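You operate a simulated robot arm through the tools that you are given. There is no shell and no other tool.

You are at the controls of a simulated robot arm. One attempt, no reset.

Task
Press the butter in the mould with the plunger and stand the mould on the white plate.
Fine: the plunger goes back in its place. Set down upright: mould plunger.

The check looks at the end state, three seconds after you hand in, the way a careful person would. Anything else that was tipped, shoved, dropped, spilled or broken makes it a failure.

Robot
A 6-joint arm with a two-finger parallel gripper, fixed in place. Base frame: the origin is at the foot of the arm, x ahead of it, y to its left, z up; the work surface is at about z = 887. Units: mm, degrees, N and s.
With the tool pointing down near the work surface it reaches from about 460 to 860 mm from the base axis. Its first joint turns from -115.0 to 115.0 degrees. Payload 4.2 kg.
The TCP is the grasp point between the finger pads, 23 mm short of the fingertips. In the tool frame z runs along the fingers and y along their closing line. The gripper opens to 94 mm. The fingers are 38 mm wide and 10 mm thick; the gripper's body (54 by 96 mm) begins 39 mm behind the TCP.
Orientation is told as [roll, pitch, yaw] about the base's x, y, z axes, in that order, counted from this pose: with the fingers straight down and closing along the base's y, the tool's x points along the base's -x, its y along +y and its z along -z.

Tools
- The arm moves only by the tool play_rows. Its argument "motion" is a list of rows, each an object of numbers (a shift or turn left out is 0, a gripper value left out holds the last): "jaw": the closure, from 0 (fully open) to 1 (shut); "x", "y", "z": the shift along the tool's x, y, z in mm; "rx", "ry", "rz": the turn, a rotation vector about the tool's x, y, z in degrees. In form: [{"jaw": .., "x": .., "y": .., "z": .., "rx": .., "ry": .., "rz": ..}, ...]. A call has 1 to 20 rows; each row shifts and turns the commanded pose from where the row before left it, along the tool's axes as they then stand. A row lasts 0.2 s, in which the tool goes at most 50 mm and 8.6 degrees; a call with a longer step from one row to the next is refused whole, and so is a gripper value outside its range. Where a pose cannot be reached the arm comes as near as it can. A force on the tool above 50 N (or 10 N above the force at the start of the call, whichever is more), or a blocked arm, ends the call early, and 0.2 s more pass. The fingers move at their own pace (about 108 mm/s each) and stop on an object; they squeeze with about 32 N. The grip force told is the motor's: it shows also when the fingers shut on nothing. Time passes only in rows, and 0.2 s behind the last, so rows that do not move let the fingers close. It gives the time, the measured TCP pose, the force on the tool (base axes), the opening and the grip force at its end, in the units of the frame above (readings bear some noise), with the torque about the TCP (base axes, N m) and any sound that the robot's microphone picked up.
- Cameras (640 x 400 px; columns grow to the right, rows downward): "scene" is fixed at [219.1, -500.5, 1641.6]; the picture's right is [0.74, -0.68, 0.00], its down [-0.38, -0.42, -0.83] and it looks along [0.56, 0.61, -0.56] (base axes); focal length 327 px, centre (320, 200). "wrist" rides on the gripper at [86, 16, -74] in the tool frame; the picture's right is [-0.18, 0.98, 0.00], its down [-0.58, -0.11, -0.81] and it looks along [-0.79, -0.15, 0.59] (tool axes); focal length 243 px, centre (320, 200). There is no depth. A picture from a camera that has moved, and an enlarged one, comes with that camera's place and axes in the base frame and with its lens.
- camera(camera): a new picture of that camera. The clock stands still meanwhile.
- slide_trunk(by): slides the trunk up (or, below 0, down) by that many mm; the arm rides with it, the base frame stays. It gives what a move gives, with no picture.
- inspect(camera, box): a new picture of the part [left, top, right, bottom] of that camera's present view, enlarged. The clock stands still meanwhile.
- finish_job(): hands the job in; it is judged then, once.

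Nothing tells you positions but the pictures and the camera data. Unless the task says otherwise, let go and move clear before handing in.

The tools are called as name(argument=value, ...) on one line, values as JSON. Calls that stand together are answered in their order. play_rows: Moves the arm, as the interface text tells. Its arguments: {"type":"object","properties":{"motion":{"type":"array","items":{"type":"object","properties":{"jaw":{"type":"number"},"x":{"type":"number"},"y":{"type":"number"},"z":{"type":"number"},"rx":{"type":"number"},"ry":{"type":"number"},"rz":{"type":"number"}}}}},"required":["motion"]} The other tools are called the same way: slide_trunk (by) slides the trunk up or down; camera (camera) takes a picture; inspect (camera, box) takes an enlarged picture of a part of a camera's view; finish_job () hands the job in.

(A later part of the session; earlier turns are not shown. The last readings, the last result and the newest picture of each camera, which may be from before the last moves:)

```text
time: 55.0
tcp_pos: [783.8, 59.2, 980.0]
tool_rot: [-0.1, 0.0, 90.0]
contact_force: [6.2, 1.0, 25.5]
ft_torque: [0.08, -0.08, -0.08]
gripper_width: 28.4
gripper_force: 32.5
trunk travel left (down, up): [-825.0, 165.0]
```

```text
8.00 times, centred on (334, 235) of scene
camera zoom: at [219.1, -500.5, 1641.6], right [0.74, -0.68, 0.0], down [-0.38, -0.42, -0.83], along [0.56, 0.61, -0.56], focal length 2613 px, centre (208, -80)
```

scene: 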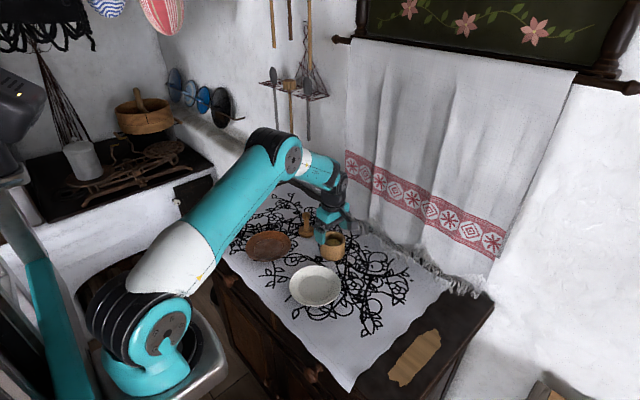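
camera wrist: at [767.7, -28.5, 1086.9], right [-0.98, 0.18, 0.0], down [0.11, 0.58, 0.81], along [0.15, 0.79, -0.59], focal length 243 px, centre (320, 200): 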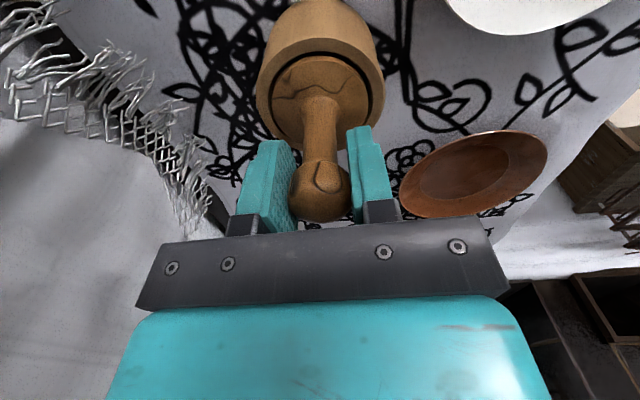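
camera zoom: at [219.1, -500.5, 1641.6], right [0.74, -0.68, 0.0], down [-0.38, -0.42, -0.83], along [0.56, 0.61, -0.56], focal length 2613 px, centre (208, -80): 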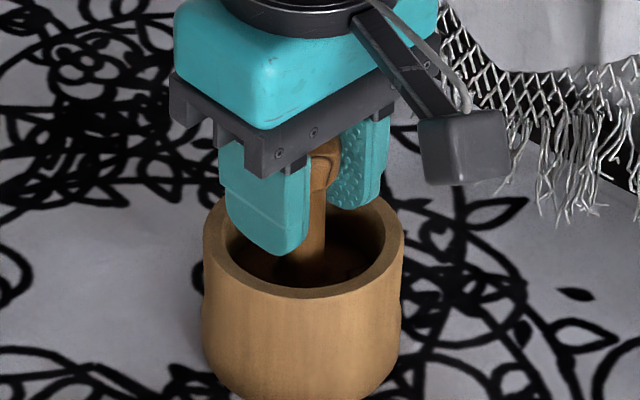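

The grip starts slipping at about 27 N, having moved around 2–3 mm. A firmer press is safer with closed fingertips on top of the knob, so I'll open, rise and close above it.

play_rows(motion=[{"z": -1}, {"jaw": 0.6}, {"jaw": 0.45}, {}, {"z": -10}, {"z": -20}, {"z": -20}, {"z": -20}, {"jaw": 0.8}, {"jaw": 1.0}, {}, {}, {}])

camera(camera="wrist")

inspect(camera="scene", box=[290, 180, 370, 260])

```text
time: 57.8
tcp_pos: [783.6, 59.1, 1049.7]
tool_rot: [0.0, 0.0, 90.0]
contact_force: [-0.1, 0.6, -0.3]
ft_torque: [0.0, 0.0, 0.03]
gripper_width: 0.0
gripper_force: 31.6
trunk travel left (down, up): [-825.0, 165.0]
```

```text
taken
camera wrist: at [767.6, -27.4, 1124.7], right [-0.98, 0.18, 0.0], down [0.11, 0.58, 0.81], along [0.15, 0.79, -0.59], focal length 243 px, centre (320, 200)
```

wrist: 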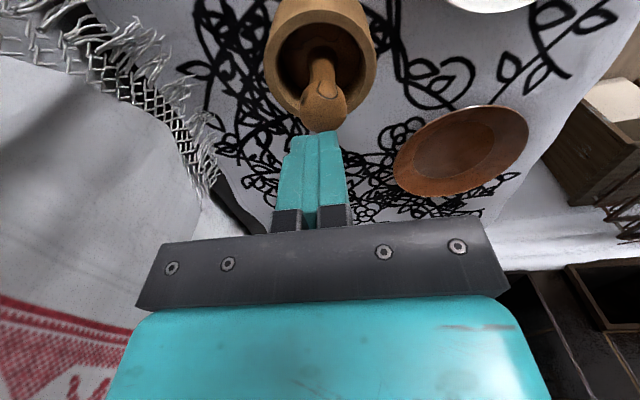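

```text
5.00 times, centred on (330, 220) of scene
camera zoom: at [219.1, -500.5, 1641.6], right [0.74, -0.68, 0.0], down [-0.38, -0.42, -0.83], along [0.56, 0.61, -0.56], focal length 1633 px, centre (270, 100)
```

zoom: 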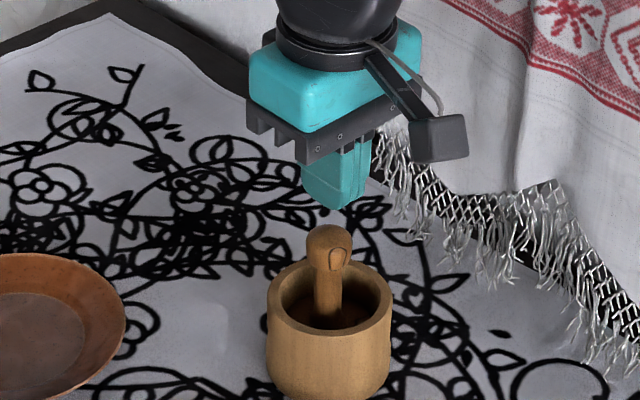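

The plunger stands in the mould and leans about 2 mm at the knob. I'll bring the closed fingertips down onto the knob's centre.

play_rows(motion=[{"y": 1.2, "z": 5}, {"z": 4}, {"z": 1}, {"z": 1}, {"z": 1}, {"z": 1}, {}])

play_rows(motion=[{"z": 1}, {"z": 1}, {"z": 1}, {}])

```text
time: 59.4
tcp_pos: [781.4, 58.2, 1037.1]
tool_rot: [0.1, -0.1, 89.9]
contact_force: [0.2, 0.6, -0.2]
ft_torque: [0.01, 0.03, 0.0]
gripper_width: 0.0
gripper_force: 31.9
trunk travel left (down, up): [-825.0, 165.0]
```

```text
time: 60.4
tcp_pos: [781.3, 58.6, 1034.9]
tool_rot: [-0.1, 0.0, 90.0]
contact_force: [-0.2, -0.1, 0.8]
ft_torque: [-0.01, 0.01, 0.02]
gripper_width: 0.0
gripper_force: 32.5
trunk travel left (down, up): [-825.0, 165.0]
```

play_rows(motion=[{"z": 0.8}, {"z": 0.8}, {"z": 0.8}, {}])

inspect(camera="scene", box=[300, 200, 364, 264])

```text
time: 61.4
tcp_pos: [782.3, 59.9, 1031.9]
tool_rot: [0.0, 0.0, 90.0]
contact_force: [-0.7, 0.5, 0.2]
ft_torque: [0.07, -0.03, 0.0]
gripper_width: 0.0
gripper_force: 32.0
trunk travel left (down, up): [-825.0, 165.0]
```

```text
6.25 times, centred on (332, 232) of scene
camera zoom: at [219.1, -500.5, 1641.6], right [0.74, -0.68, 0.0], down [-0.38, -0.42, -0.83], along [0.56, 0.61, -0.56], focal length 2041 px, centre (245, 0)
```

zoom: 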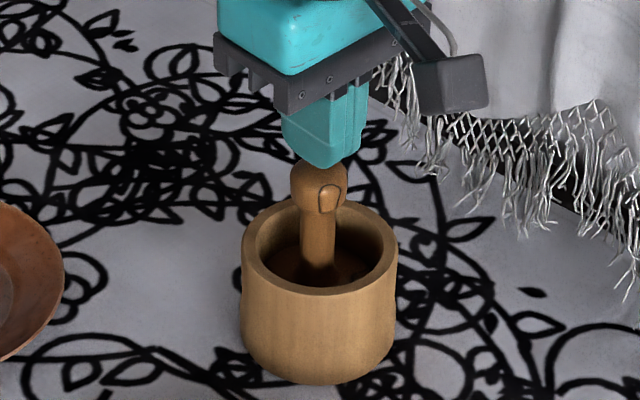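

The fingertips are nearly touching the knob. I'll continue in small steps.

play_rows(motion=[{"z": 0.8}, {"z": 0.8}, {"z": 0.8}, {}])

play_rows(motion=[{"z": 0.8}, {"z": 0.8}, {}])

```text
time: 62.4
tcp_pos: [781.8, 59.2, 1029.2]
tool_rot: [0.0, 0.0, 89.9]
contact_force: [0.9, 0.2, -0.6]
ft_torque: [-0.01, 0.01, 0.01]
gripper_width: 0.1
gripper_force: 32.5
trunk travel left (down, up): [-825.0, 165.0]
```

```text
time: 63.2
tcp_pos: [782.9, 59.4, 1027.1]
tool_rot: [0.0, 0.0, 90.1]
contact_force: [-1.1, -0.6, 1.6]
ft_torque: [0.0, 0.03, 0.02]
gripper_width: 0.3
gripper_force: 32.0
trunk travel left (down, up): [-825.0, 165.0]
```

play_rows(motion=[{"z": 0.8}, {"z": 0.8}, {}])

inspect(camera="scene", box=[300, 200, 364, 264])

inspect(camera="wrist", box=[220, 0, 420, 240])

```text
time: 64.0
tcp_pos: [782.8, 60.0, 1027.8]
tool_rot: [-0.2, -0.1, 90.1]
contact_force: [-0.2, -1.2, 16.8]
ft_torque: [-0.07, 0.01, -0.02]
gripper_width: 0.0
gripper_force: 32.1
trunk travel left (down, up): [-825.0, 165.0]
```

```text
6.25 times, centred on (332, 232) of scene
camera zoom: at [219.1, -500.5, 1641.6], right [0.74, -0.68, 0.0], down [-0.38, -0.42, -0.83], along [0.56, 0.61, -0.56], focal length 2041 px, centre (245, 0)
```

zoom: 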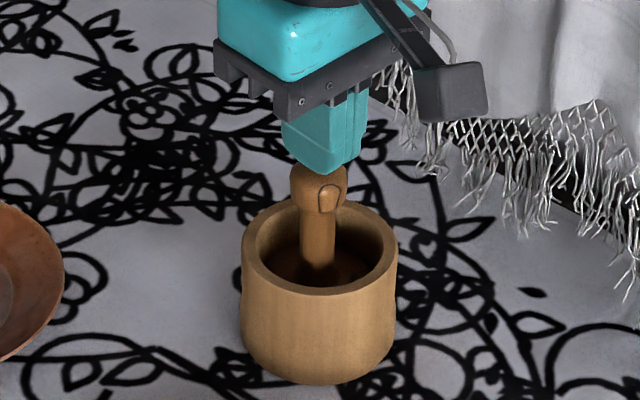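

```text
1.67 times, centred on (320, 120) of wrist
camera zoom: at [766.0, -27.6, 1102.5], right [-0.98, 0.18, 0.0], down [0.11, 0.58, 0.81], along [0.15, 0.79, -0.59], focal length 404 px, centre (320, 333)
```

zoom: 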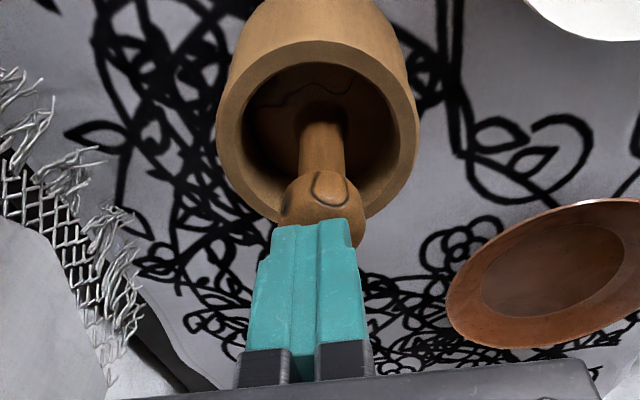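

Contact is made at 17 N. I'll increase the press toward about 45 N.

play_rows(motion=[{"z": 0.8}, {"z": 0.6}, {}])

```text
time: 64.8
tcp_pos: [782.6, 60.0, 1028.2]
tool_rot: [-0.2, -0.1, 90.0]
contact_force: [0.3, -1.1, 34.4]
ft_torque: [-0.06, -0.03, 0.03]
gripper_width: 0.0
gripper_force: 32.0
trunk travel left (down, up): [-825.0, 165.0]
```

play_rows(motion=[{"z": 0.6}, {}])

play_rows(motion=[{"z": 0.3}, {}, {}, {}])

```text
time: 65.4
tcp_pos: [782.3, 59.7, 1027.8]
tool_rot: [-0.4, -0.1, 89.9]
contact_force: [1.6, -1.3, 37.7]
ft_torque: [-0.05, -0.02, 0.02]
gripper_width: 0.1
gripper_force: 31.9
trunk travel left (down, up): [-825.0, 165.0]
```

```text
time: 66.4
tcp_pos: [782.2, 59.4, 1026.7]
tool_rot: [-0.3, -0.2, 90.0]
contact_force: [0.9, -0.5, 38.8]
ft_torque: [-0.03, -0.01, -0.03]
gripper_width: 0.1
gripper_force: 32.0
trunk travel left (down, up): [-825.0, 165.0]
```

Force is rising more slowly and the tip is sinking, so the butter may be yielding. I'll continue pressing below 50 N.

play_rows(motion=[{"z": 0.5}, {}, {}])

play_rows(motion=[{"z": 0.5}, {}, {}])

play_rows(motion=[{"z": 0.5}, {}, {}])

```text
time: 67.2
tcp_pos: [782.1, 59.3, 1027.0]
tool_rot: [-0.4, -0.1, 89.9]
contact_force: [-0.1, -2.2, 41.8]
ft_torque: [-0.11, 0.04, -0.01]
gripper_width: 0.0
gripper_force: 31.8
trunk travel left (down, up): [-825.0, 165.0]
```

```text
time: 68.0
tcp_pos: [782.2, 60.0, 1027.4]
tool_rot: [-0.5, -0.1, 89.9]
contact_force: [-2.5, -0.1, 46.2]
ft_torque: [-0.07, 0.06, -0.01]
gripper_width: 0.0
gripper_force: 32.0
trunk travel left (down, up): [-825.0, 165.0]
```

```text
time: 68.8
tcp_pos: [782.9, 59.2, 1029.1]
tool_rot: [-0.5, -0.1, 89.9]
contact_force: [-1.9, -0.6, 47.6]
ft_torque: [-0.05, 0.08, -0.01]
gripper_width: 0.2
gripper_force: 31.9
trunk travel left (down, up): [-825.0, 165.0]
```

The plunger has stopped sinking at 48 N, so the butter is firmly pressed. I'll ease off, rise, and open for the regrip.

play_rows(motion=[{"z": -2}, {"z": -3}, {"z": -5}, {"z": -10}, {"y": -1.2, "jaw": 0.7}, {"jaw": 0.4}, {}, {}])

camera(camera="wrist")

inspect(camera="scene", box=[300, 200, 364, 264])

```text
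time: 70.6
tcp_pos: [784.4, 59.1, 1042.1]
tool_rot: [0.0, 0.0, 90.0]
contact_force: [-1.1, 0.1, 0.1]
ft_torque: [-0.02, 0.0, 0.02]
gripper_width: 56.5
gripper_force: 0.0
trunk travel left (down, up): [-825.0, 165.0]
```

```text
taken
camera wrist: at [767.9, -27.5, 1116.6], right [-0.98, 0.18, 0.0], down [0.11, 0.58, 0.81], along [0.15, 0.79, -0.59], focal length 243 px, centre (320, 200)
```

wrist: 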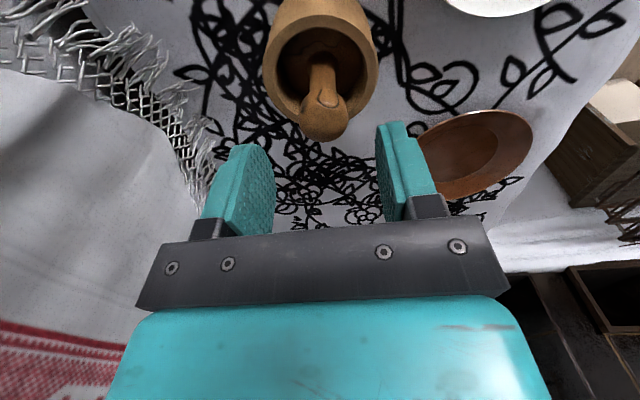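

```text
6.25 times, centred on (332, 232) of scene
camera zoom: at [219.1, -500.5, 1641.6], right [0.74, -0.68, 0.0], down [-0.38, -0.42, -0.83], along [0.56, 0.61, -0.56], focal length 2041 px, centre (245, 0)
```

zoom: 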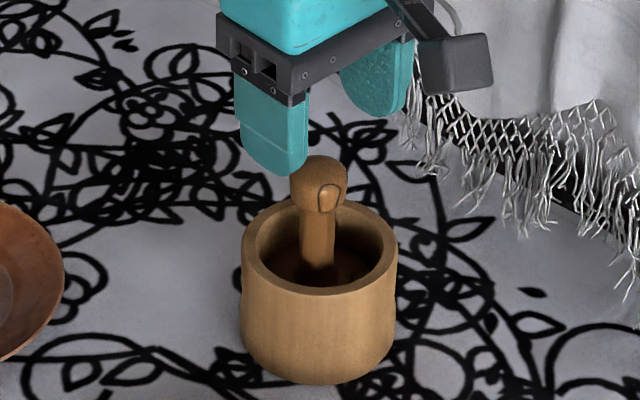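

The knob is between the open fingers. I'll lower to TCP z≈983, keeping the tips above the rim, and close gently.

play_rows(motion=[{"z": 15}, {"z": 15}, {"z": 15}, {"z": 14}, {}, {"jaw": 0.55}, {"jaw": 0.62}, {"jaw": 0.65}, {"jaw": 0.67}, {"jaw": 0.69}, {"jaw": 0.72}, {"jaw": 0.8}, {"jaw": 1.0}, {}, {}])

camera(camera="wrist")

inspect(camera="scene", box=[300, 200, 364, 264])

```text
time: 73.8
tcp_pos: [784.5, 58.5, 983.7]
tool_rot: [0.0, 0.0, 90.0]
contact_force: [0.2, 0.9, -0.4]
ft_torque: [0.04, -0.02, 0.01]
gripper_width: 28.8
gripper_force: 31.8
trunk travel left (down, up): [-825.0, 165.0]
```

```text
taken
camera wrist: at [768.5, -28.6, 1057.9], right [-0.98, 0.18, 0.0], down [0.11, 0.58, 0.81], along [0.15, 0.79, -0.59], focal length 243 px, centre (320, 200)
```

wrist: 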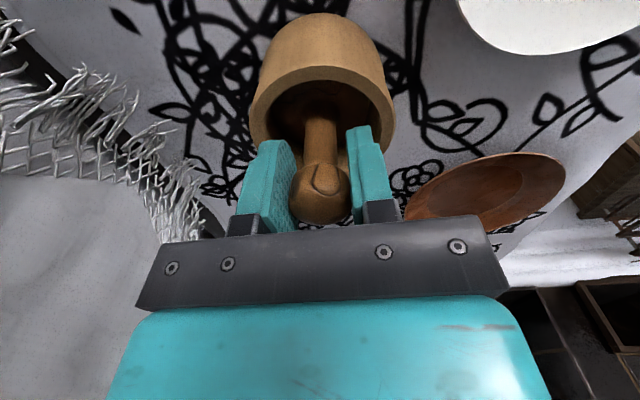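

```text
6.25 times, centred on (332, 232) of scene
camera zoom: at [219.1, -500.5, 1641.6], right [0.74, -0.68, 0.0], down [-0.38, -0.42, -0.83], along [0.56, 0.61, -0.56], focal length 2041 px, centre (245, 0)
```

zoom: 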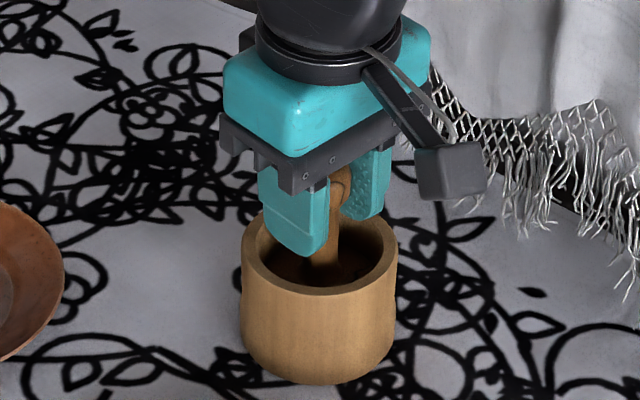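

The plunger is regripped. I'll lift slowly and check that the mould stays put.

play_rows(motion=[{"z": -1.5}, {"z": -1.5}, {"z": -3}, {"z": -3}, {"z": -3}, {}])

inspect(camera="scene", box=[300, 200, 364, 264])

inspect(camera="wrist", box=[220, 0, 420, 240])

```text
time: 75.2
tcp_pos: [782.6, 59.9, 996.2]
tool_rot: [0.0, 0.0, 90.0]
contact_force: [-0.1, -1.2, 0.1]
ft_torque: [-0.01, 0.01, 0.03]
gripper_width: 28.4
gripper_force: 31.9
trunk travel left (down, up): [-825.0, 165.0]
```

```text
6.25 times, centred on (332, 232) of scene
camera zoom: at [219.1, -500.5, 1641.6], right [0.74, -0.68, 0.0], down [-0.38, -0.42, -0.83], along [0.56, 0.61, -0.56], focal length 2041 px, centre (245, 0)
```

zoom: 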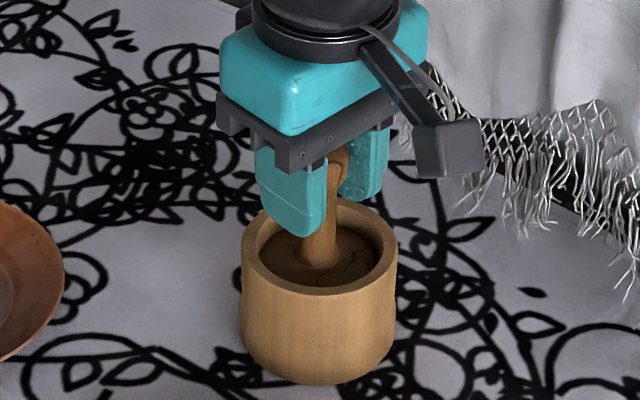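

```text
1.67 times, centred on (320, 120) of wrist
camera zoom: at [767.6, -27.4, 1070.5], right [-0.98, 0.18, 0.0], down [0.11, 0.58, 0.81], along [0.15, 0.79, -0.59], focal length 404 px, centre (320, 333)
```

zoom: 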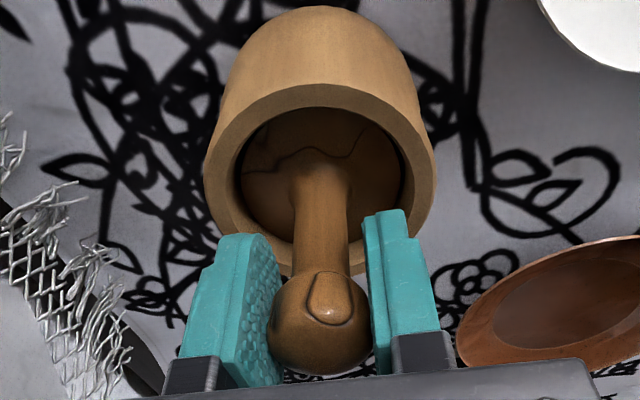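

It's coming up cleanly with no force and the mould is still. I'll raise it clear of the rim.

play_rows(motion=[{"y": 0.5, "z": -5}, {"z": -5}, {"z": -5}, {"z": -10}, {"z": -10}, {"z": -15}, {}, {}])

camera(camera="wrist")

inspect(camera="scene", box=[290, 180, 370, 260])

```text
time: 77.0
tcp_pos: [784.2, 59.4, 1044.9]
tool_rot: [0.0, -0.1, 90.0]
contact_force: [0.2, 0.4, -0.4]
ft_torque: [0.01, 0.02, 0.01]
gripper_width: 28.3
gripper_force: 31.6
trunk travel left (down, up): [-825.0, 165.0]
```

```text
taken
camera wrist: at [766.7, -28.0, 1119.7], right [-0.98, 0.18, 0.0], down [0.11, 0.58, 0.81], along [0.15, 0.79, -0.59], focal length 243 px, centre (320, 200)
```

wrist: 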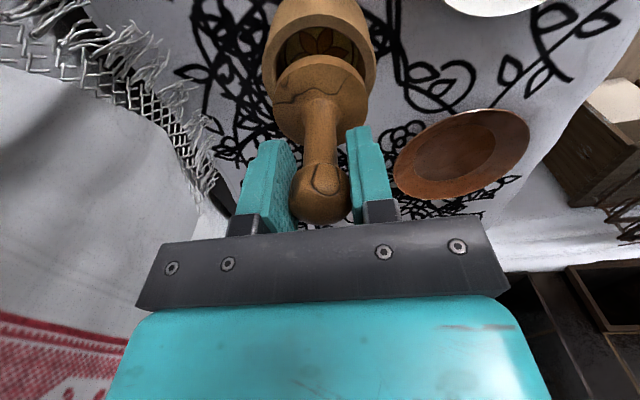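

```text
5.00 times, centred on (330, 220) of scene
camera zoom: at [219.1, -500.5, 1641.6], right [0.74, -0.68, 0.0], down [-0.38, -0.42, -0.83], along [0.56, 0.61, -0.56], focal length 1633 px, centre (270, 100)
```

zoom: 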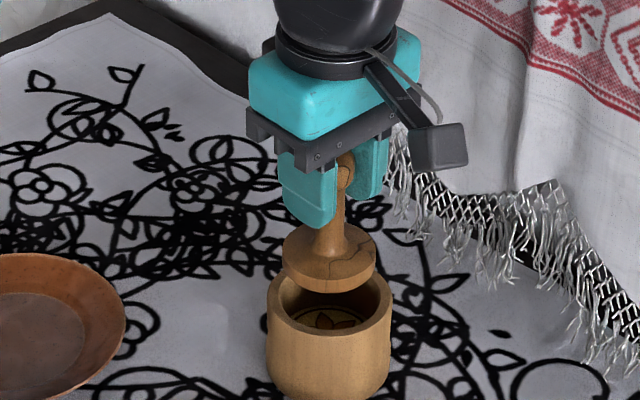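

The butter now shows the embossed flower, so the press worked. I'll carry the plunger back to its place at about (790,195).

play_rows(motion=[{"x": -16.9, "y": -0.8}, {"x": -16.9, "y": -0.8}, {"x": -16.9, "y": -0.8}, {"x": -16.9, "y": -0.8}, {"x": -16.9, "y": -0.8}, {"x": -16.9, "y": -0.8}, {"x": -16.9, "y": -0.9}, {"x": -17.2, "y": -0.9}, {}, {}, {"z": 15}, {"z": 15}, {"z": 15}, {"z": 10}, {"z": 10}, {}, {}])

camera(camera="wrist")

inspect(camera="scene", box=[270, 190, 350, 250])

```text
time: 80.6
tcp_pos: [790.1, 194.9, 980.4]
tool_rot: [0.0, 0.0, 90.1]
contact_force: [-0.4, 0.2, -0.7]
ft_torque: [-0.01, 0.01, 0.02]
gripper_width: 28.2
gripper_force: 32.2
trunk travel left (down, up): [-825.0, 165.0]
```

```text
taken
camera wrist: at [773.7, 107.5, 1055.3], right [-0.98, 0.18, 0.0], down [0.11, 0.58, 0.81], along [0.15, 0.79, -0.59], focal length 243 px, centre (320, 200)
```

wrist: 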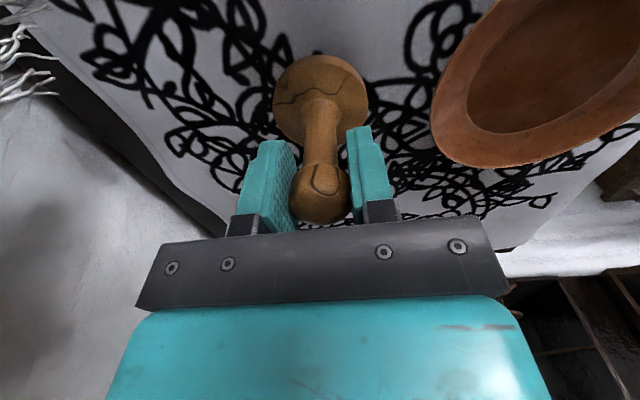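

```text
6.67 times, centred on (310, 220) of scene
camera zoom: at [219.1, -500.5, 1641.6], right [0.74, -0.68, 0.0], down [-0.38, -0.42, -0.83], along [0.56, 0.61, -0.56], focal length 2177 px, centre (387, 67)
```

zoom: 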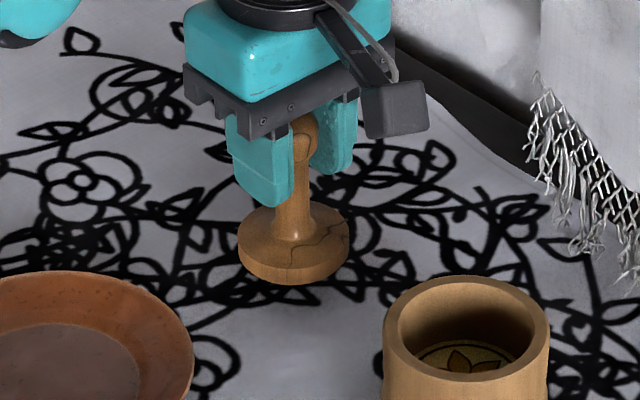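

The plunger is upright above its spot. I'll lower to the table in small steps.

play_rows(motion=[{"z": 8}, {"z": 6}, {"z": 3}, {"z": 1.5}, {"z": 1}, {}])

play_rows(motion=[{"z": 1}, {"z": 1}, {}])

```text
time: 82.0
tcp_pos: [789.4, 194.8, 960.5]
tool_rot: [-0.1, 0.0, 90.1]
contact_force: [-0.6, 0.1, -0.4]
ft_torque: [-0.02, 0.01, 0.02]
gripper_width: 28.1
gripper_force: 32.5
trunk travel left (down, up): [-825.0, 165.0]
```

```text
time: 82.8
tcp_pos: [789.4, 193.5, 958.7]
tool_rot: [-0.1, 0.0, 90.0]
contact_force: [0.4, -0.6, 0.0]
ft_torque: [0.0, -0.01, -0.03]
gripper_width: 28.3
gripper_force: 31.8
trunk travel left (down, up): [-825.0, 165.0]
```

play_rows(motion=[{"z": 1}, {}])

play_rows(motion=[{"z": 1}, {}])

inspect(camera="scene", box=[270, 190, 350, 250])

```text
time: 83.4
tcp_pos: [790.0, 194.2, 958.5]
tool_rot: [-0.1, -0.1, 90.0]
contact_force: [-0.3, -0.2, -1.0]
ft_torque: [0.0, 0.01, 0.01]
gripper_width: 28.4
gripper_force: 32.2
trunk travel left (down, up): [-825.0, 165.0]
```

```text
time: 84.0
tcp_pos: [790.2, 195.6, 958.3]
tool_rot: [0.0, 0.0, 90.0]
contact_force: [-0.4, -0.2, -0.3]
ft_torque: [0.04, 0.01, -0.01]
gripper_width: 28.3
gripper_force: 32.3
trunk travel left (down, up): [-825.0, 165.0]
```

```text
6.67 times, centred on (310, 220) of scene
camera zoom: at [219.1, -500.5, 1641.6], right [0.74, -0.68, 0.0], down [-0.38, -0.42, -0.83], along [0.56, 0.61, -0.56], focal length 2177 px, centre (387, 67)
```

zoom: 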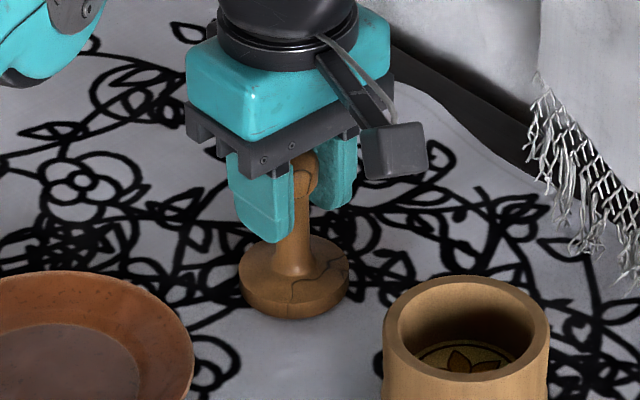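

It's nearly down, so I'll keep going in small steps until the table pushes back.

play_rows(motion=[{"z": 0.8}, {}])

play_rows(motion=[{"z": 0.8}, {}])

```text
time: 84.6
tcp_pos: [790.1, 195.0, 956.2]
tool_rot: [0.0, 0.0, 90.1]
contact_force: [-1.5, -0.9, 2.5]
ft_torque: [-0.01, 0.1, -0.05]
gripper_width: 28.3
gripper_force: 32.2
trunk travel left (down, up): [-825.0, 165.0]
```

```text
time: 85.2
tcp_pos: [789.5, 195.6, 956.8]
tool_rot: [-0.2, -0.1, 90.0]
contact_force: [-1.8, -1.4, 12.5]
ft_torque: [-0.12, 0.19, 0.0]
gripper_width: 28.6
gripper_force: 31.8
trunk travel left (down, up): [-825.0, 165.0]
```

It has touched down at 12 N. I'll ease off slightly, open slowly and rise.

play_rows(motion=[{"z": -0.6}, {"jaw": 0.68}, {"jaw": 0.62}, {"jaw": 0.5}, {"jaw": 0.3}, {}, {"z": -15}, {"z": -20}, {"z": -20}, {"z": -20}, {}])

inspect(camera="scene", box=[270, 190, 350, 250])

camera(camera="wrist")

```text
time: 87.6
tcp_pos: [791.2, 194.0, 1030.3]
tool_rot: [0.0, 0.0, 90.0]
contact_force: [0.5, 0.2, -0.6]
ft_torque: [0.01, -0.03, -0.03]
gripper_width: 66.2
gripper_force: 0.0
trunk travel left (down, up): [-825.0, 165.0]
```

```text
6.67 times, centred on (310, 220) of scene
camera zoom: at [219.1, -500.5, 1641.6], right [0.74, -0.68, 0.0], down [-0.38, -0.42, -0.83], along [0.56, 0.61, -0.56], focal length 2177 px, centre (387, 67)
```

zoom: 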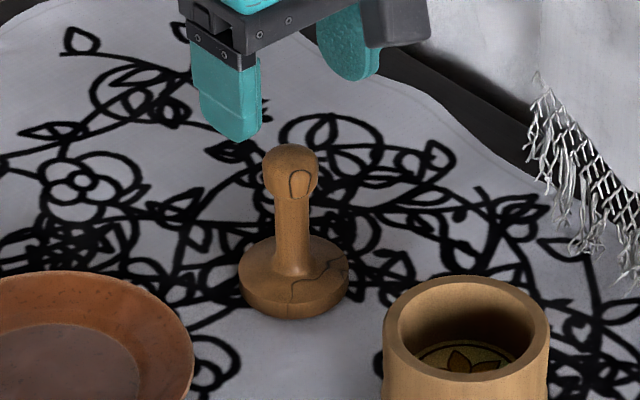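

```text
taken
camera wrist: at [773.4, 107.1, 1105.8], right [-0.98, 0.18, 0.0], down [0.11, 0.58, 0.81], along [0.15, 0.79, -0.59], focal length 243 px, centre (320, 200)
```

wrist: 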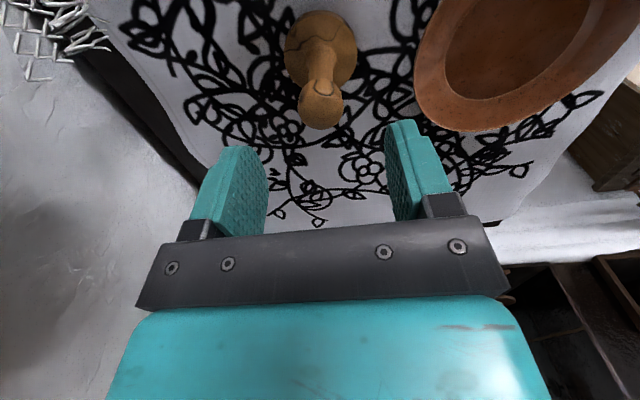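

The plunger stands upright back in its place. Next I'll turn back to yaw 0 and view the white plate closely to get its centre.

play_rows(motion=[{"z": -20}, {"rz": 8}, {"rz": 8}, {"rz": 8}, {"rz": 8}, {"rz": 8}, {"rz": 8}, {"rz": 8}, {"rz": 8}, {"rz": 8}, {"rz": 8}, {"rz": 8}, {"rz": 2, "jaw": 0}, {}])

play_rows(motion=[{"x": 22, "y": -21}, {"x": 22, "y": -21}, {"x": 22, "y": -21}, {"x": 22, "y": -21}, {"x": 22, "y": -21}, {"x": 22, "y": -21}, {"x": 22, "y": -21}, {"x": 22, "y": -21}, {"x": 22, "y": -21}, {"x": 22, "y": -21, "z": 20}, {"z": 20}, {}, {}])

camera(camera="wrist")

inspect(camera="wrist", box=[220, 40, 420, 220])

camera(camera="scene")

```text
time: 90.6
tcp_pos: [789.1, 194.7, 1051.8]
tool_rot: [0.0, 0.1, -0.1]
contact_force: [0.4, -0.4, -0.9]
ft_torque: [0.01, 0.03, -0.03]
gripper_width: 94.0
gripper_force: 0.1
trunk travel left (down, up): [-825.0, 165.0]
```

```text
time: 93.4
tcp_pos: [569.2, -16.6, 1011.5]
tool_rot: [0.0, 0.0, 0.0]
contact_force: [-0.2, 0.1, -0.3]
ft_torque: [0.03, 0.02, 0.01]
gripper_width: 93.9
gripper_force: 0.1
trunk travel left (down, up): [-825.0, 165.0]
```

```text
taken
camera wrist: at [482.9, -0.8, 1085.3], right [0.18, 0.98, 0.0], down [0.58, -0.11, 0.81], along [0.79, -0.15, -0.59], focal length 243 px, centre (320, 200)
```

wrist: 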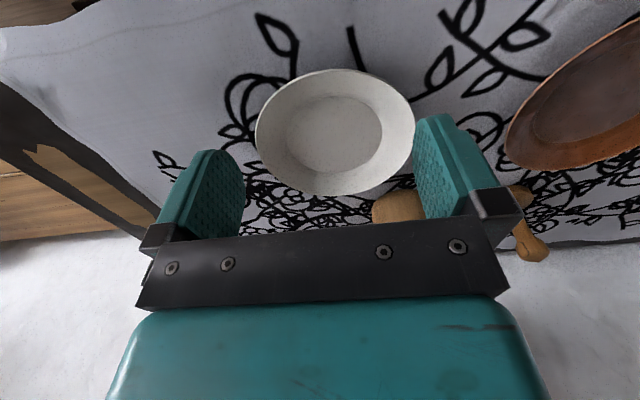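

```text
2.22 times, centred on (320, 130) of wrist
camera zoom: at [482.9, -0.8, 1085.3], right [0.18, 0.98, 0.0], down [0.58, -0.11, 0.81], along [0.79, -0.15, -0.59], focal length 539 px, centre (320, 356)
```

zoom: 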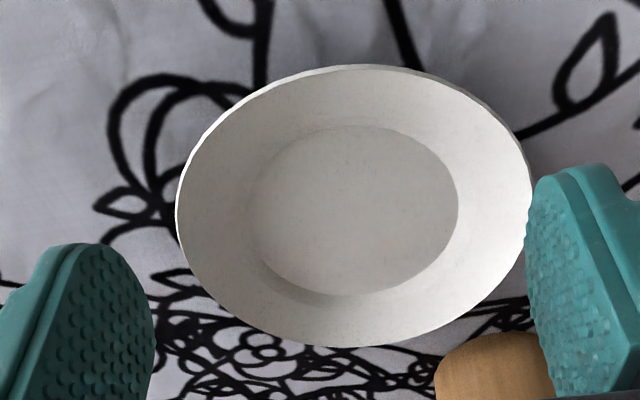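

```text
taken
```

scene: 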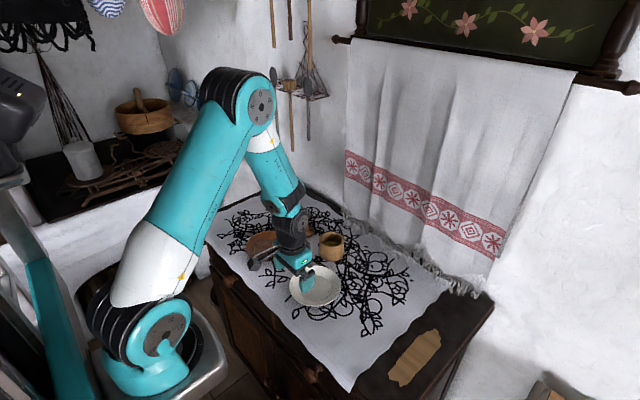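

The plate's flat centre works out to about (645.8, -14), with a flat diameter of about 95 mm. Now I'll go over the mould.

play_rows(motion=[{"x": -21.4, "y": 7.5}, {"x": -21.4, "y": 7.5}, {"x": -21.4, "y": 7.5}, {"x": -21.4, "y": 7.5}, {"x": -21.4, "y": 7.5}, {"x": -21.4, "y": 7.5}, {"x": -21.4, "y": 7.5}, {"x": -21.4, "y": 7.5}, {"x": -21.4, "y": 7.5}, {"x": -21.1, "y": 7.1}, {}, {}])

play_rows(motion=[{}])

camera(camera="wrist")

```text
time: 96.0
tcp_pos: [784.9, 59.6, 1011.5]
tool_rot: [0.1, -0.1, 0.0]
contact_force: [0.6, 0.0, -0.2]
ft_torque: [0.03, 0.01, 0.01]
gripper_width: 94.0
gripper_force: 0.0
trunk travel left (down, up): [-825.0, 165.0]
```

```text
time: 96.4
tcp_pos: [784.8, 59.4, 1010.9]
tool_rot: [-0.1, 0.0, 0.0]
contact_force: [-0.4, 0.0, -0.8]
ft_torque: [0.01, 0.0, 0.01]
gripper_width: 94.1
gripper_force: 0.1
trunk travel left (down, up): [-825.0, 165.0]
```

```text
taken
camera wrist: at [698.3, 74.8, 1086.2], right [0.18, 0.98, 0.0], down [0.58, -0.11, 0.81], along [0.79, -0.15, -0.59], focal length 243 px, centre (320, 200)
```

wrist: 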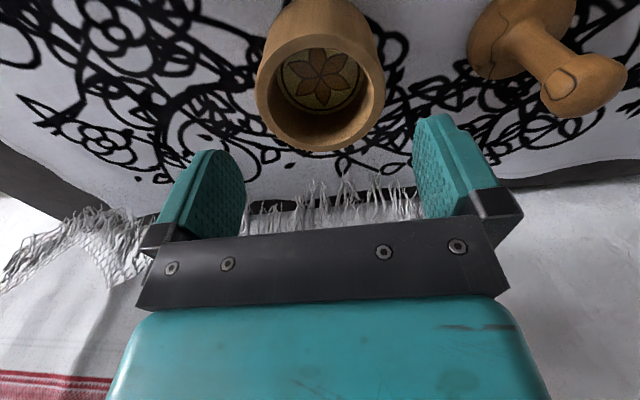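

The butter shows a clear rosette. The mould is centred under the gripper, so I'll descend and grip it.

play_rows(motion=[{"z": 13}, {"z": 13}, {"z": 13}, {"z": 13}, {"z": 13}, {"z": 12}, {}, {"jaw": 0.06}, {"jaw": 0.09}, {"jaw": 0.11}, {"jaw": 0.13}, {"jaw": 0.15}, {"jaw": 0.2}, {"jaw": 0.3}, {}, {}])

inspect(camera="scene", box=[290, 190, 370, 270])

```text
time: 99.8
tcp_pos: [783.2, 60.3, 933.3]
tool_rot: [0.0, 0.0, 0.0]
contact_force: [-0.1, -1.5, -0.3]
ft_torque: [-0.12, 0.0, 0.03]
gripper_width: 82.9
gripper_force: 32.7
trunk travel left (down, up): [-825.0, 165.0]
```

```text
5.00 times, centred on (330, 230) of scene
camera zoom: at [219.1, -500.5, 1641.6], right [0.74, -0.68, 0.0], down [-0.38, -0.42, -0.83], along [0.56, 0.61, -0.56], focal length 1633 px, centre (270, 50)
```

zoom: 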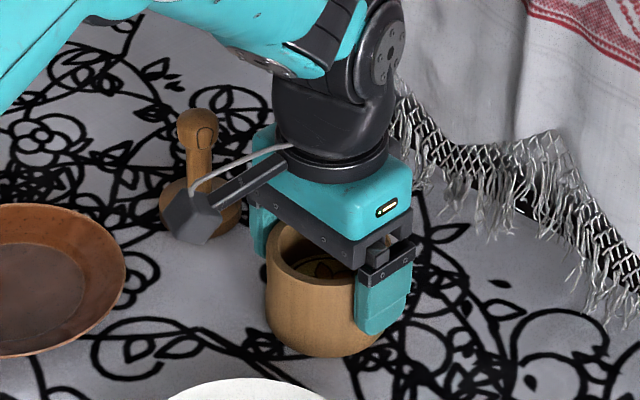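

Gripped at 82.9 mm. I'll lift slowly and check that it stays level.

play_rows(motion=[{"z": -3}, {"z": -5}, {"z": -8}, {"z": -10}, {"z": -12}, {"z": -12}, {"z": -10}, {}, {}])

inspect(camera="scene", box=[290, 170, 370, 250])

camera(camera="wrist")

```text
time: 101.8
tcp_pos: [783.5, 59.3, 994.5]
tool_rot: [0.0, 0.0, 0.0]
contact_force: [-0.6, 1.0, -2.7]
ft_torque: [-0.01, -0.01, 0.04]
gripper_width: 82.8
gripper_force: 32.1
trunk travel left (down, up): [-825.0, 165.0]
```

```text
5.00 times, centred on (330, 210) of scene
camera zoom: at [219.1, -500.5, 1641.6], right [0.74, -0.68, 0.0], down [-0.38, -0.42, -0.83], along [0.56, 0.61, -0.56], focal length 1633 px, centre (270, 150)
```

zoom: 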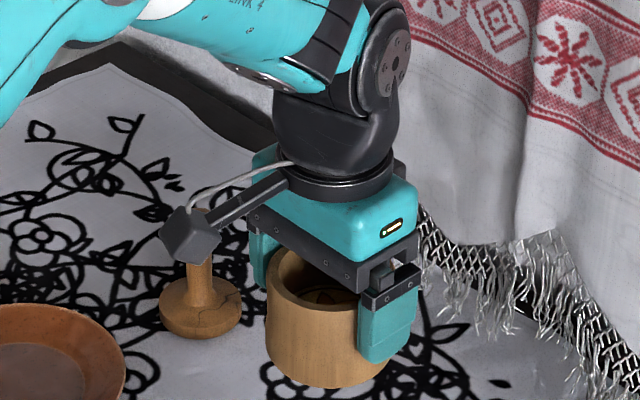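

```text
taken
camera wrist: at [696.7, 75.1, 1069.6], right [0.18, 0.98, 0.0], down [0.58, -0.11, 0.81], along [0.79, -0.15, -0.59], focal length 243 px, centre (320, 200)
```

wrist: 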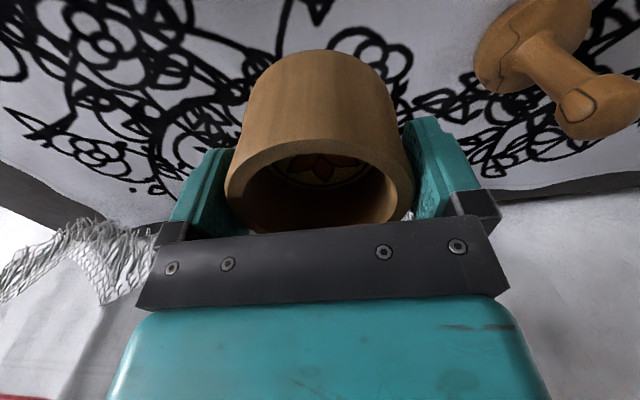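

The mould is held level. I'll carry it over the plate.

play_rows(motion=[{"x": 10, "y": -5.4}, {"x": 16, "y": -8.5}, {"x": 16, "y": -8.5}, {"x": 16, "y": -8.5}, {"x": 16, "y": -8.5}, {"x": 16, "y": -8.5}, {"x": 16, "y": -8.5}, {"x": 16, "y": -8.5}, {"x": 15.9, "y": -8.5}, {}, {}])

play_rows(motion=[{"z": 10}, {"z": 10}, {"z": 5}, {}, {}])

camera(camera="wrist")

inspect(camera="wrist", box=[200, 0, 440, 200])

inspect(camera="scene", box=[270, 220, 360, 310])

```text
time: 104.2
tcp_pos: [645.8, -16.5, 992.5]
tool_rot: [0.0, 0.0, 0.0]
contact_force: [0.6, -0.4, -1.5]
ft_torque: [0.0, 0.0, -0.01]
gripper_width: 82.7
gripper_force: 31.9
trunk travel left (down, up): [-825.0, 165.0]
```

```text
time: 105.4
tcp_pos: [645.5, -14.1, 969.5]
tool_rot: [-0.1, -0.1, 0.0]
contact_force: [-0.1, -0.1, -2.4]
ft_torque: [-0.02, 0.0, -0.02]
gripper_width: 82.8
gripper_force: 32.1
trunk travel left (down, up): [-825.0, 165.0]
```

```text
taken
camera wrist: at [558.8, 1.7, 1044.0], right [0.18, 0.98, 0.0], down [0.58, -0.11, 0.81], along [0.79, -0.15, -0.59], focal length 243 px, centre (320, 200)
```

wrist: 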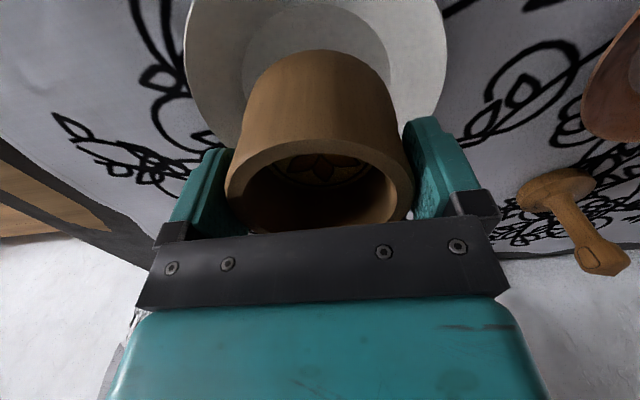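

```text
2.00 times, centred on (320, 100) of wrist
camera zoom: at [558.8, 1.7, 1044.0], right [0.18, 0.98, 0.0], down [0.58, -0.11, 0.81], along [0.79, -0.15, -0.59], focal length 485 px, centre (320, 400)
```

zoom: 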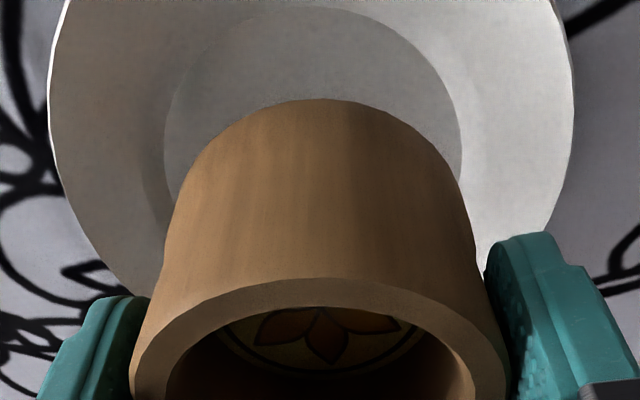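

```text
4.44 times, centred on (315, 265) of scene
camera zoom: at [219.1, -500.5, 1641.6], right [0.74, -0.68, 0.0], down [-0.38, -0.42, -0.83], along [0.56, 0.61, -0.56], focal length 1452 px, centre (342, -89)
```

zoom: 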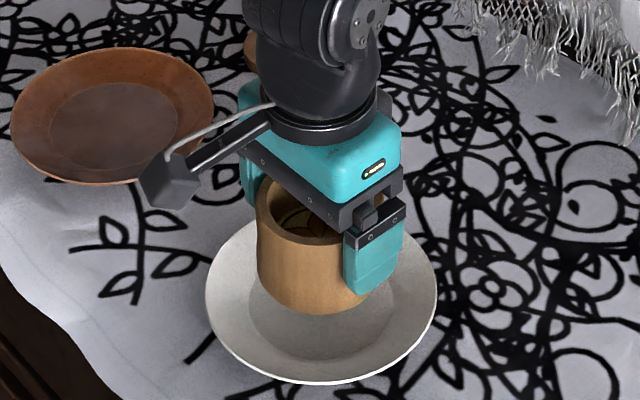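

The mould is laterally aligned with the plate and about 3 mm too far away, so I'll shift (-2.5, -2) and lower further.

play_rows(motion=[{"x": 2.5, "y": -2}, {"z": 6}, {"z": 6}, {"z": 5}, {"z": 3}, {}, {}])

inspect(camera="wrist", box=[200, 0, 440, 200])

inspect(camera="scene", box=[280, 240, 350, 310])

```text
time: 107.0
tcp_pos: [642.6, -16.0, 949.1]
tool_rot: [0.0, 0.0, 0.0]
contact_force: [0.9, 0.4, -1.6]
ft_torque: [-0.01, 0.0, 0.01]
gripper_width: 82.7
gripper_force: 32.0
trunk travel left (down, up): [-825.0, 165.0]
```

```text
2.00 times, centred on (320, 100) of wrist
camera zoom: at [556.2, -0.7, 1023.9], right [0.18, 0.98, 0.0], down [0.58, -0.11, 0.81], along [0.79, -0.15, -0.59], focal length 485 px, centre (320, 400)
```

zoom: 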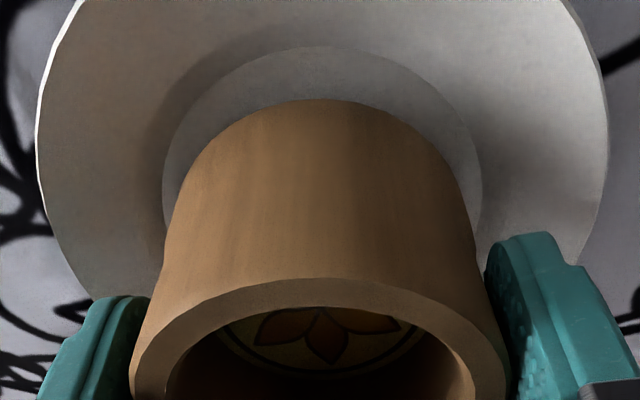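

```text
5.71 times, centred on (315, 275) of scene
camera zoom: at [219.1, -500.5, 1641.6], right [0.74, -0.68, 0.0], down [-0.38, -0.42, -0.83], along [0.56, 0.61, -0.56], focal length 1866 px, centre (349, -229)
```

zoom: 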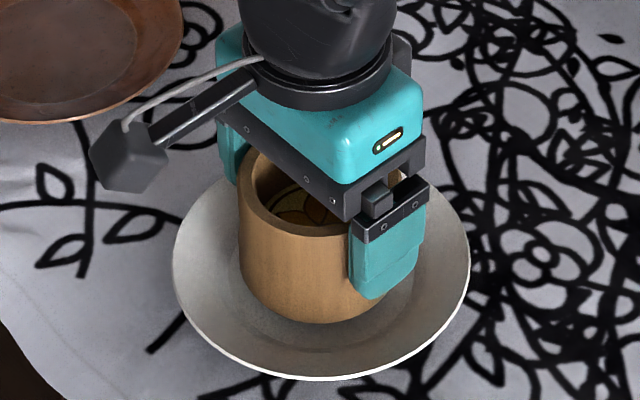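

The mould is now centred over the plate's flat, with about 6 mm of gap all round. I'll lower the rest in small steps until contact.

play_rows(motion=[{"z": 2}, {"z": 2}, {"z": 1}, {"z": 1}, {}])

play_rows(motion=[{"z": 1}, {"z": 1}, {}])

```text
time: 108.2
tcp_pos: [643.5, -15.8, 942.4]
tool_rot: [0.0, -0.1, -0.1]
contact_force: [0.4, 0.4, -2.5]
ft_torque: [0.0, 0.02, -0.06]
gripper_width: 82.6
gripper_force: 32.3
trunk travel left (down, up): [-825.0, 165.0]
```

```text
time: 109.0
tcp_pos: [642.9, -15.2, 940.2]
tool_rot: [0.0, 0.0, 0.1]
contact_force: [0.0, -0.2, -2.9]
ft_torque: [0.0, -0.03, 0.01]
gripper_width: 82.7
gripper_force: 32.6
trunk travel left (down, up): [-825.0, 165.0]
```

play_rows(motion=[{"z": 1}, {}])

play_rows(motion=[{"z": 0.8}, {}])

play_rows(motion=[{"z": 0.7}, {}])

```text
time: 109.6
tcp_pos: [642.9, -15.4, 939.3]
tool_rot: [0.0, 0.1, 0.1]
contact_force: [-2.6, -0.2, 4.2]
ft_torque: [-0.04, 0.08, 0.01]
gripper_width: 82.9
gripper_force: 32.2
trunk travel left (down, up): [-825.0, 165.0]
```

```text
time: 110.2
tcp_pos: [642.5, -16.1, 939.9]
tool_rot: [0.0, 0.0, 0.0]
contact_force: [-2.6, -3.8, 18.4]
ft_torque: [-0.05, 0.4, 0.01]
gripper_width: 82.7
gripper_force: 32.0
trunk travel left (down, up): [-825.0, 165.0]
```

```text
time: 110.8
tcp_pos: [644.0, -15.8, 939.3]
tool_rot: [-0.1, -0.2, 0.0]
contact_force: [2.4, -3.0, 24.9]
ft_torque: [-0.03, 0.1, 0.0]
gripper_width: 82.9
gripper_force: 32.2
trunk travel left (down, up): [-825.0, 165.0]
```

The mould is on the plate with firm contact at z≈893. I'll ease off and inspect before opening.

play_rows(motion=[{"z": -1}, {"z": -0.6}, {}])

inspect(camera="wrist", box=[200, 0, 440, 200])

inspect(camera="scene", box=[280, 240, 350, 310])

```text
time: 111.6
tcp_pos: [643.0, -15.7, 939.1]
tool_rot: [0.0, 0.2, -0.1]
contact_force: [3.2, -1.6, 4.8]
ft_torque: [-0.06, -0.36, -0.06]
gripper_width: 82.7
gripper_force: 32.1
trunk travel left (down, up): [-825.0, 165.0]
```

```text
2.00 times, centred on (320, 100) of wrist
camera zoom: at [556.2, -0.2, 1014.2], right [0.18, 0.98, 0.0], down [0.58, -0.11, 0.81], along [0.79, -0.15, -0.59], focal length 485 px, centre (320, 400)
```

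zoom: 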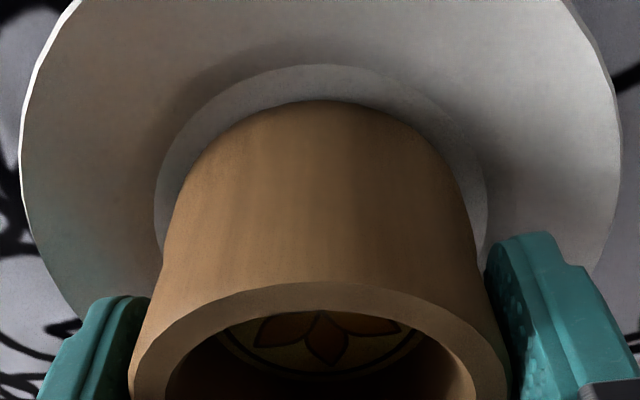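

```text
5.71 times, centred on (315, 275) of scene
camera zoom: at [219.1, -500.5, 1641.6], right [0.74, -0.68, 0.0], down [-0.38, -0.42, -0.83], along [0.56, 0.61, -0.56], focal length 1866 px, centre (349, -229)
```

zoom: 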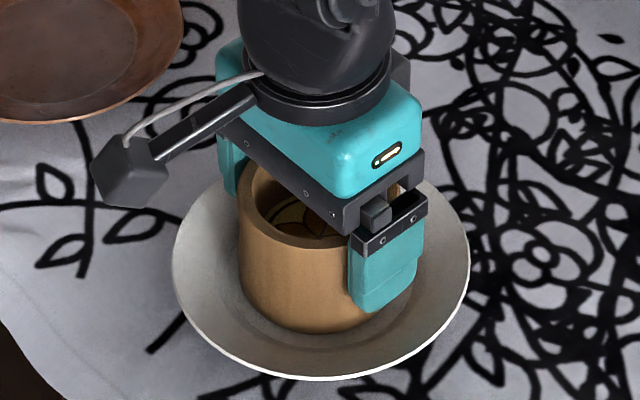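

The mould sits well within the flat. I'll open slowly and rise straight up.

play_rows(motion=[{"jaw": 0.11}, {"jaw": 0.08}, {"jaw": 0.04}, {"jaw": 0}, {}, {"z": -10}, {"z": -15}, {"z": -20}, {"z": -20}, {"z": -20}, {"z": -20}, {}])

inspect(camera="scene", box=[230, 190, 390, 310])

camera(camera="wrist")

```text
time: 114.2
tcp_pos: [642.8, -15.3, 1046.4]
tool_rot: [0.1, 0.0, 0.0]
contact_force: [0.0, 0.5, -1.1]
ft_torque: [-0.01, 0.02, -0.02]
gripper_width: 94.4
gripper_force: 0.0
trunk travel left (down, up): [-825.0, 165.0]
```

```text
3.33 times, centred on (310, 250) of scene
camera zoom: at [219.1, -500.5, 1641.6], right [0.74, -0.68, 0.0], down [-0.38, -0.42, -0.83], along [0.56, 0.61, -0.56], focal length 1089 px, centre (353, 33)
```

zoom: 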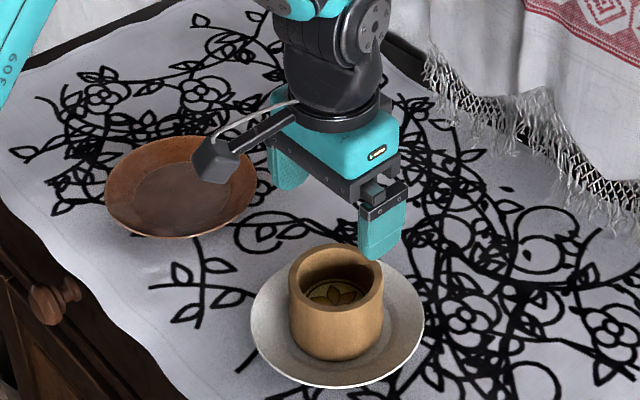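

```text
taken
camera wrist: at [556.5, 0.3, 1121.1], right [0.18, 0.98, 0.0], down [0.58, -0.11, 0.81], along [0.79, -0.15, -0.59], focal length 243 px, centre (320, 200)
```

wrist: 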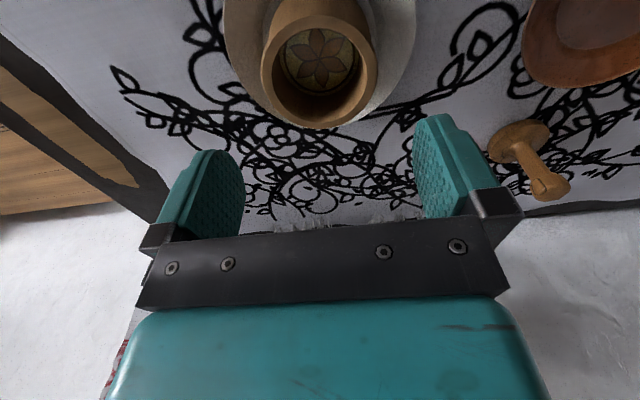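

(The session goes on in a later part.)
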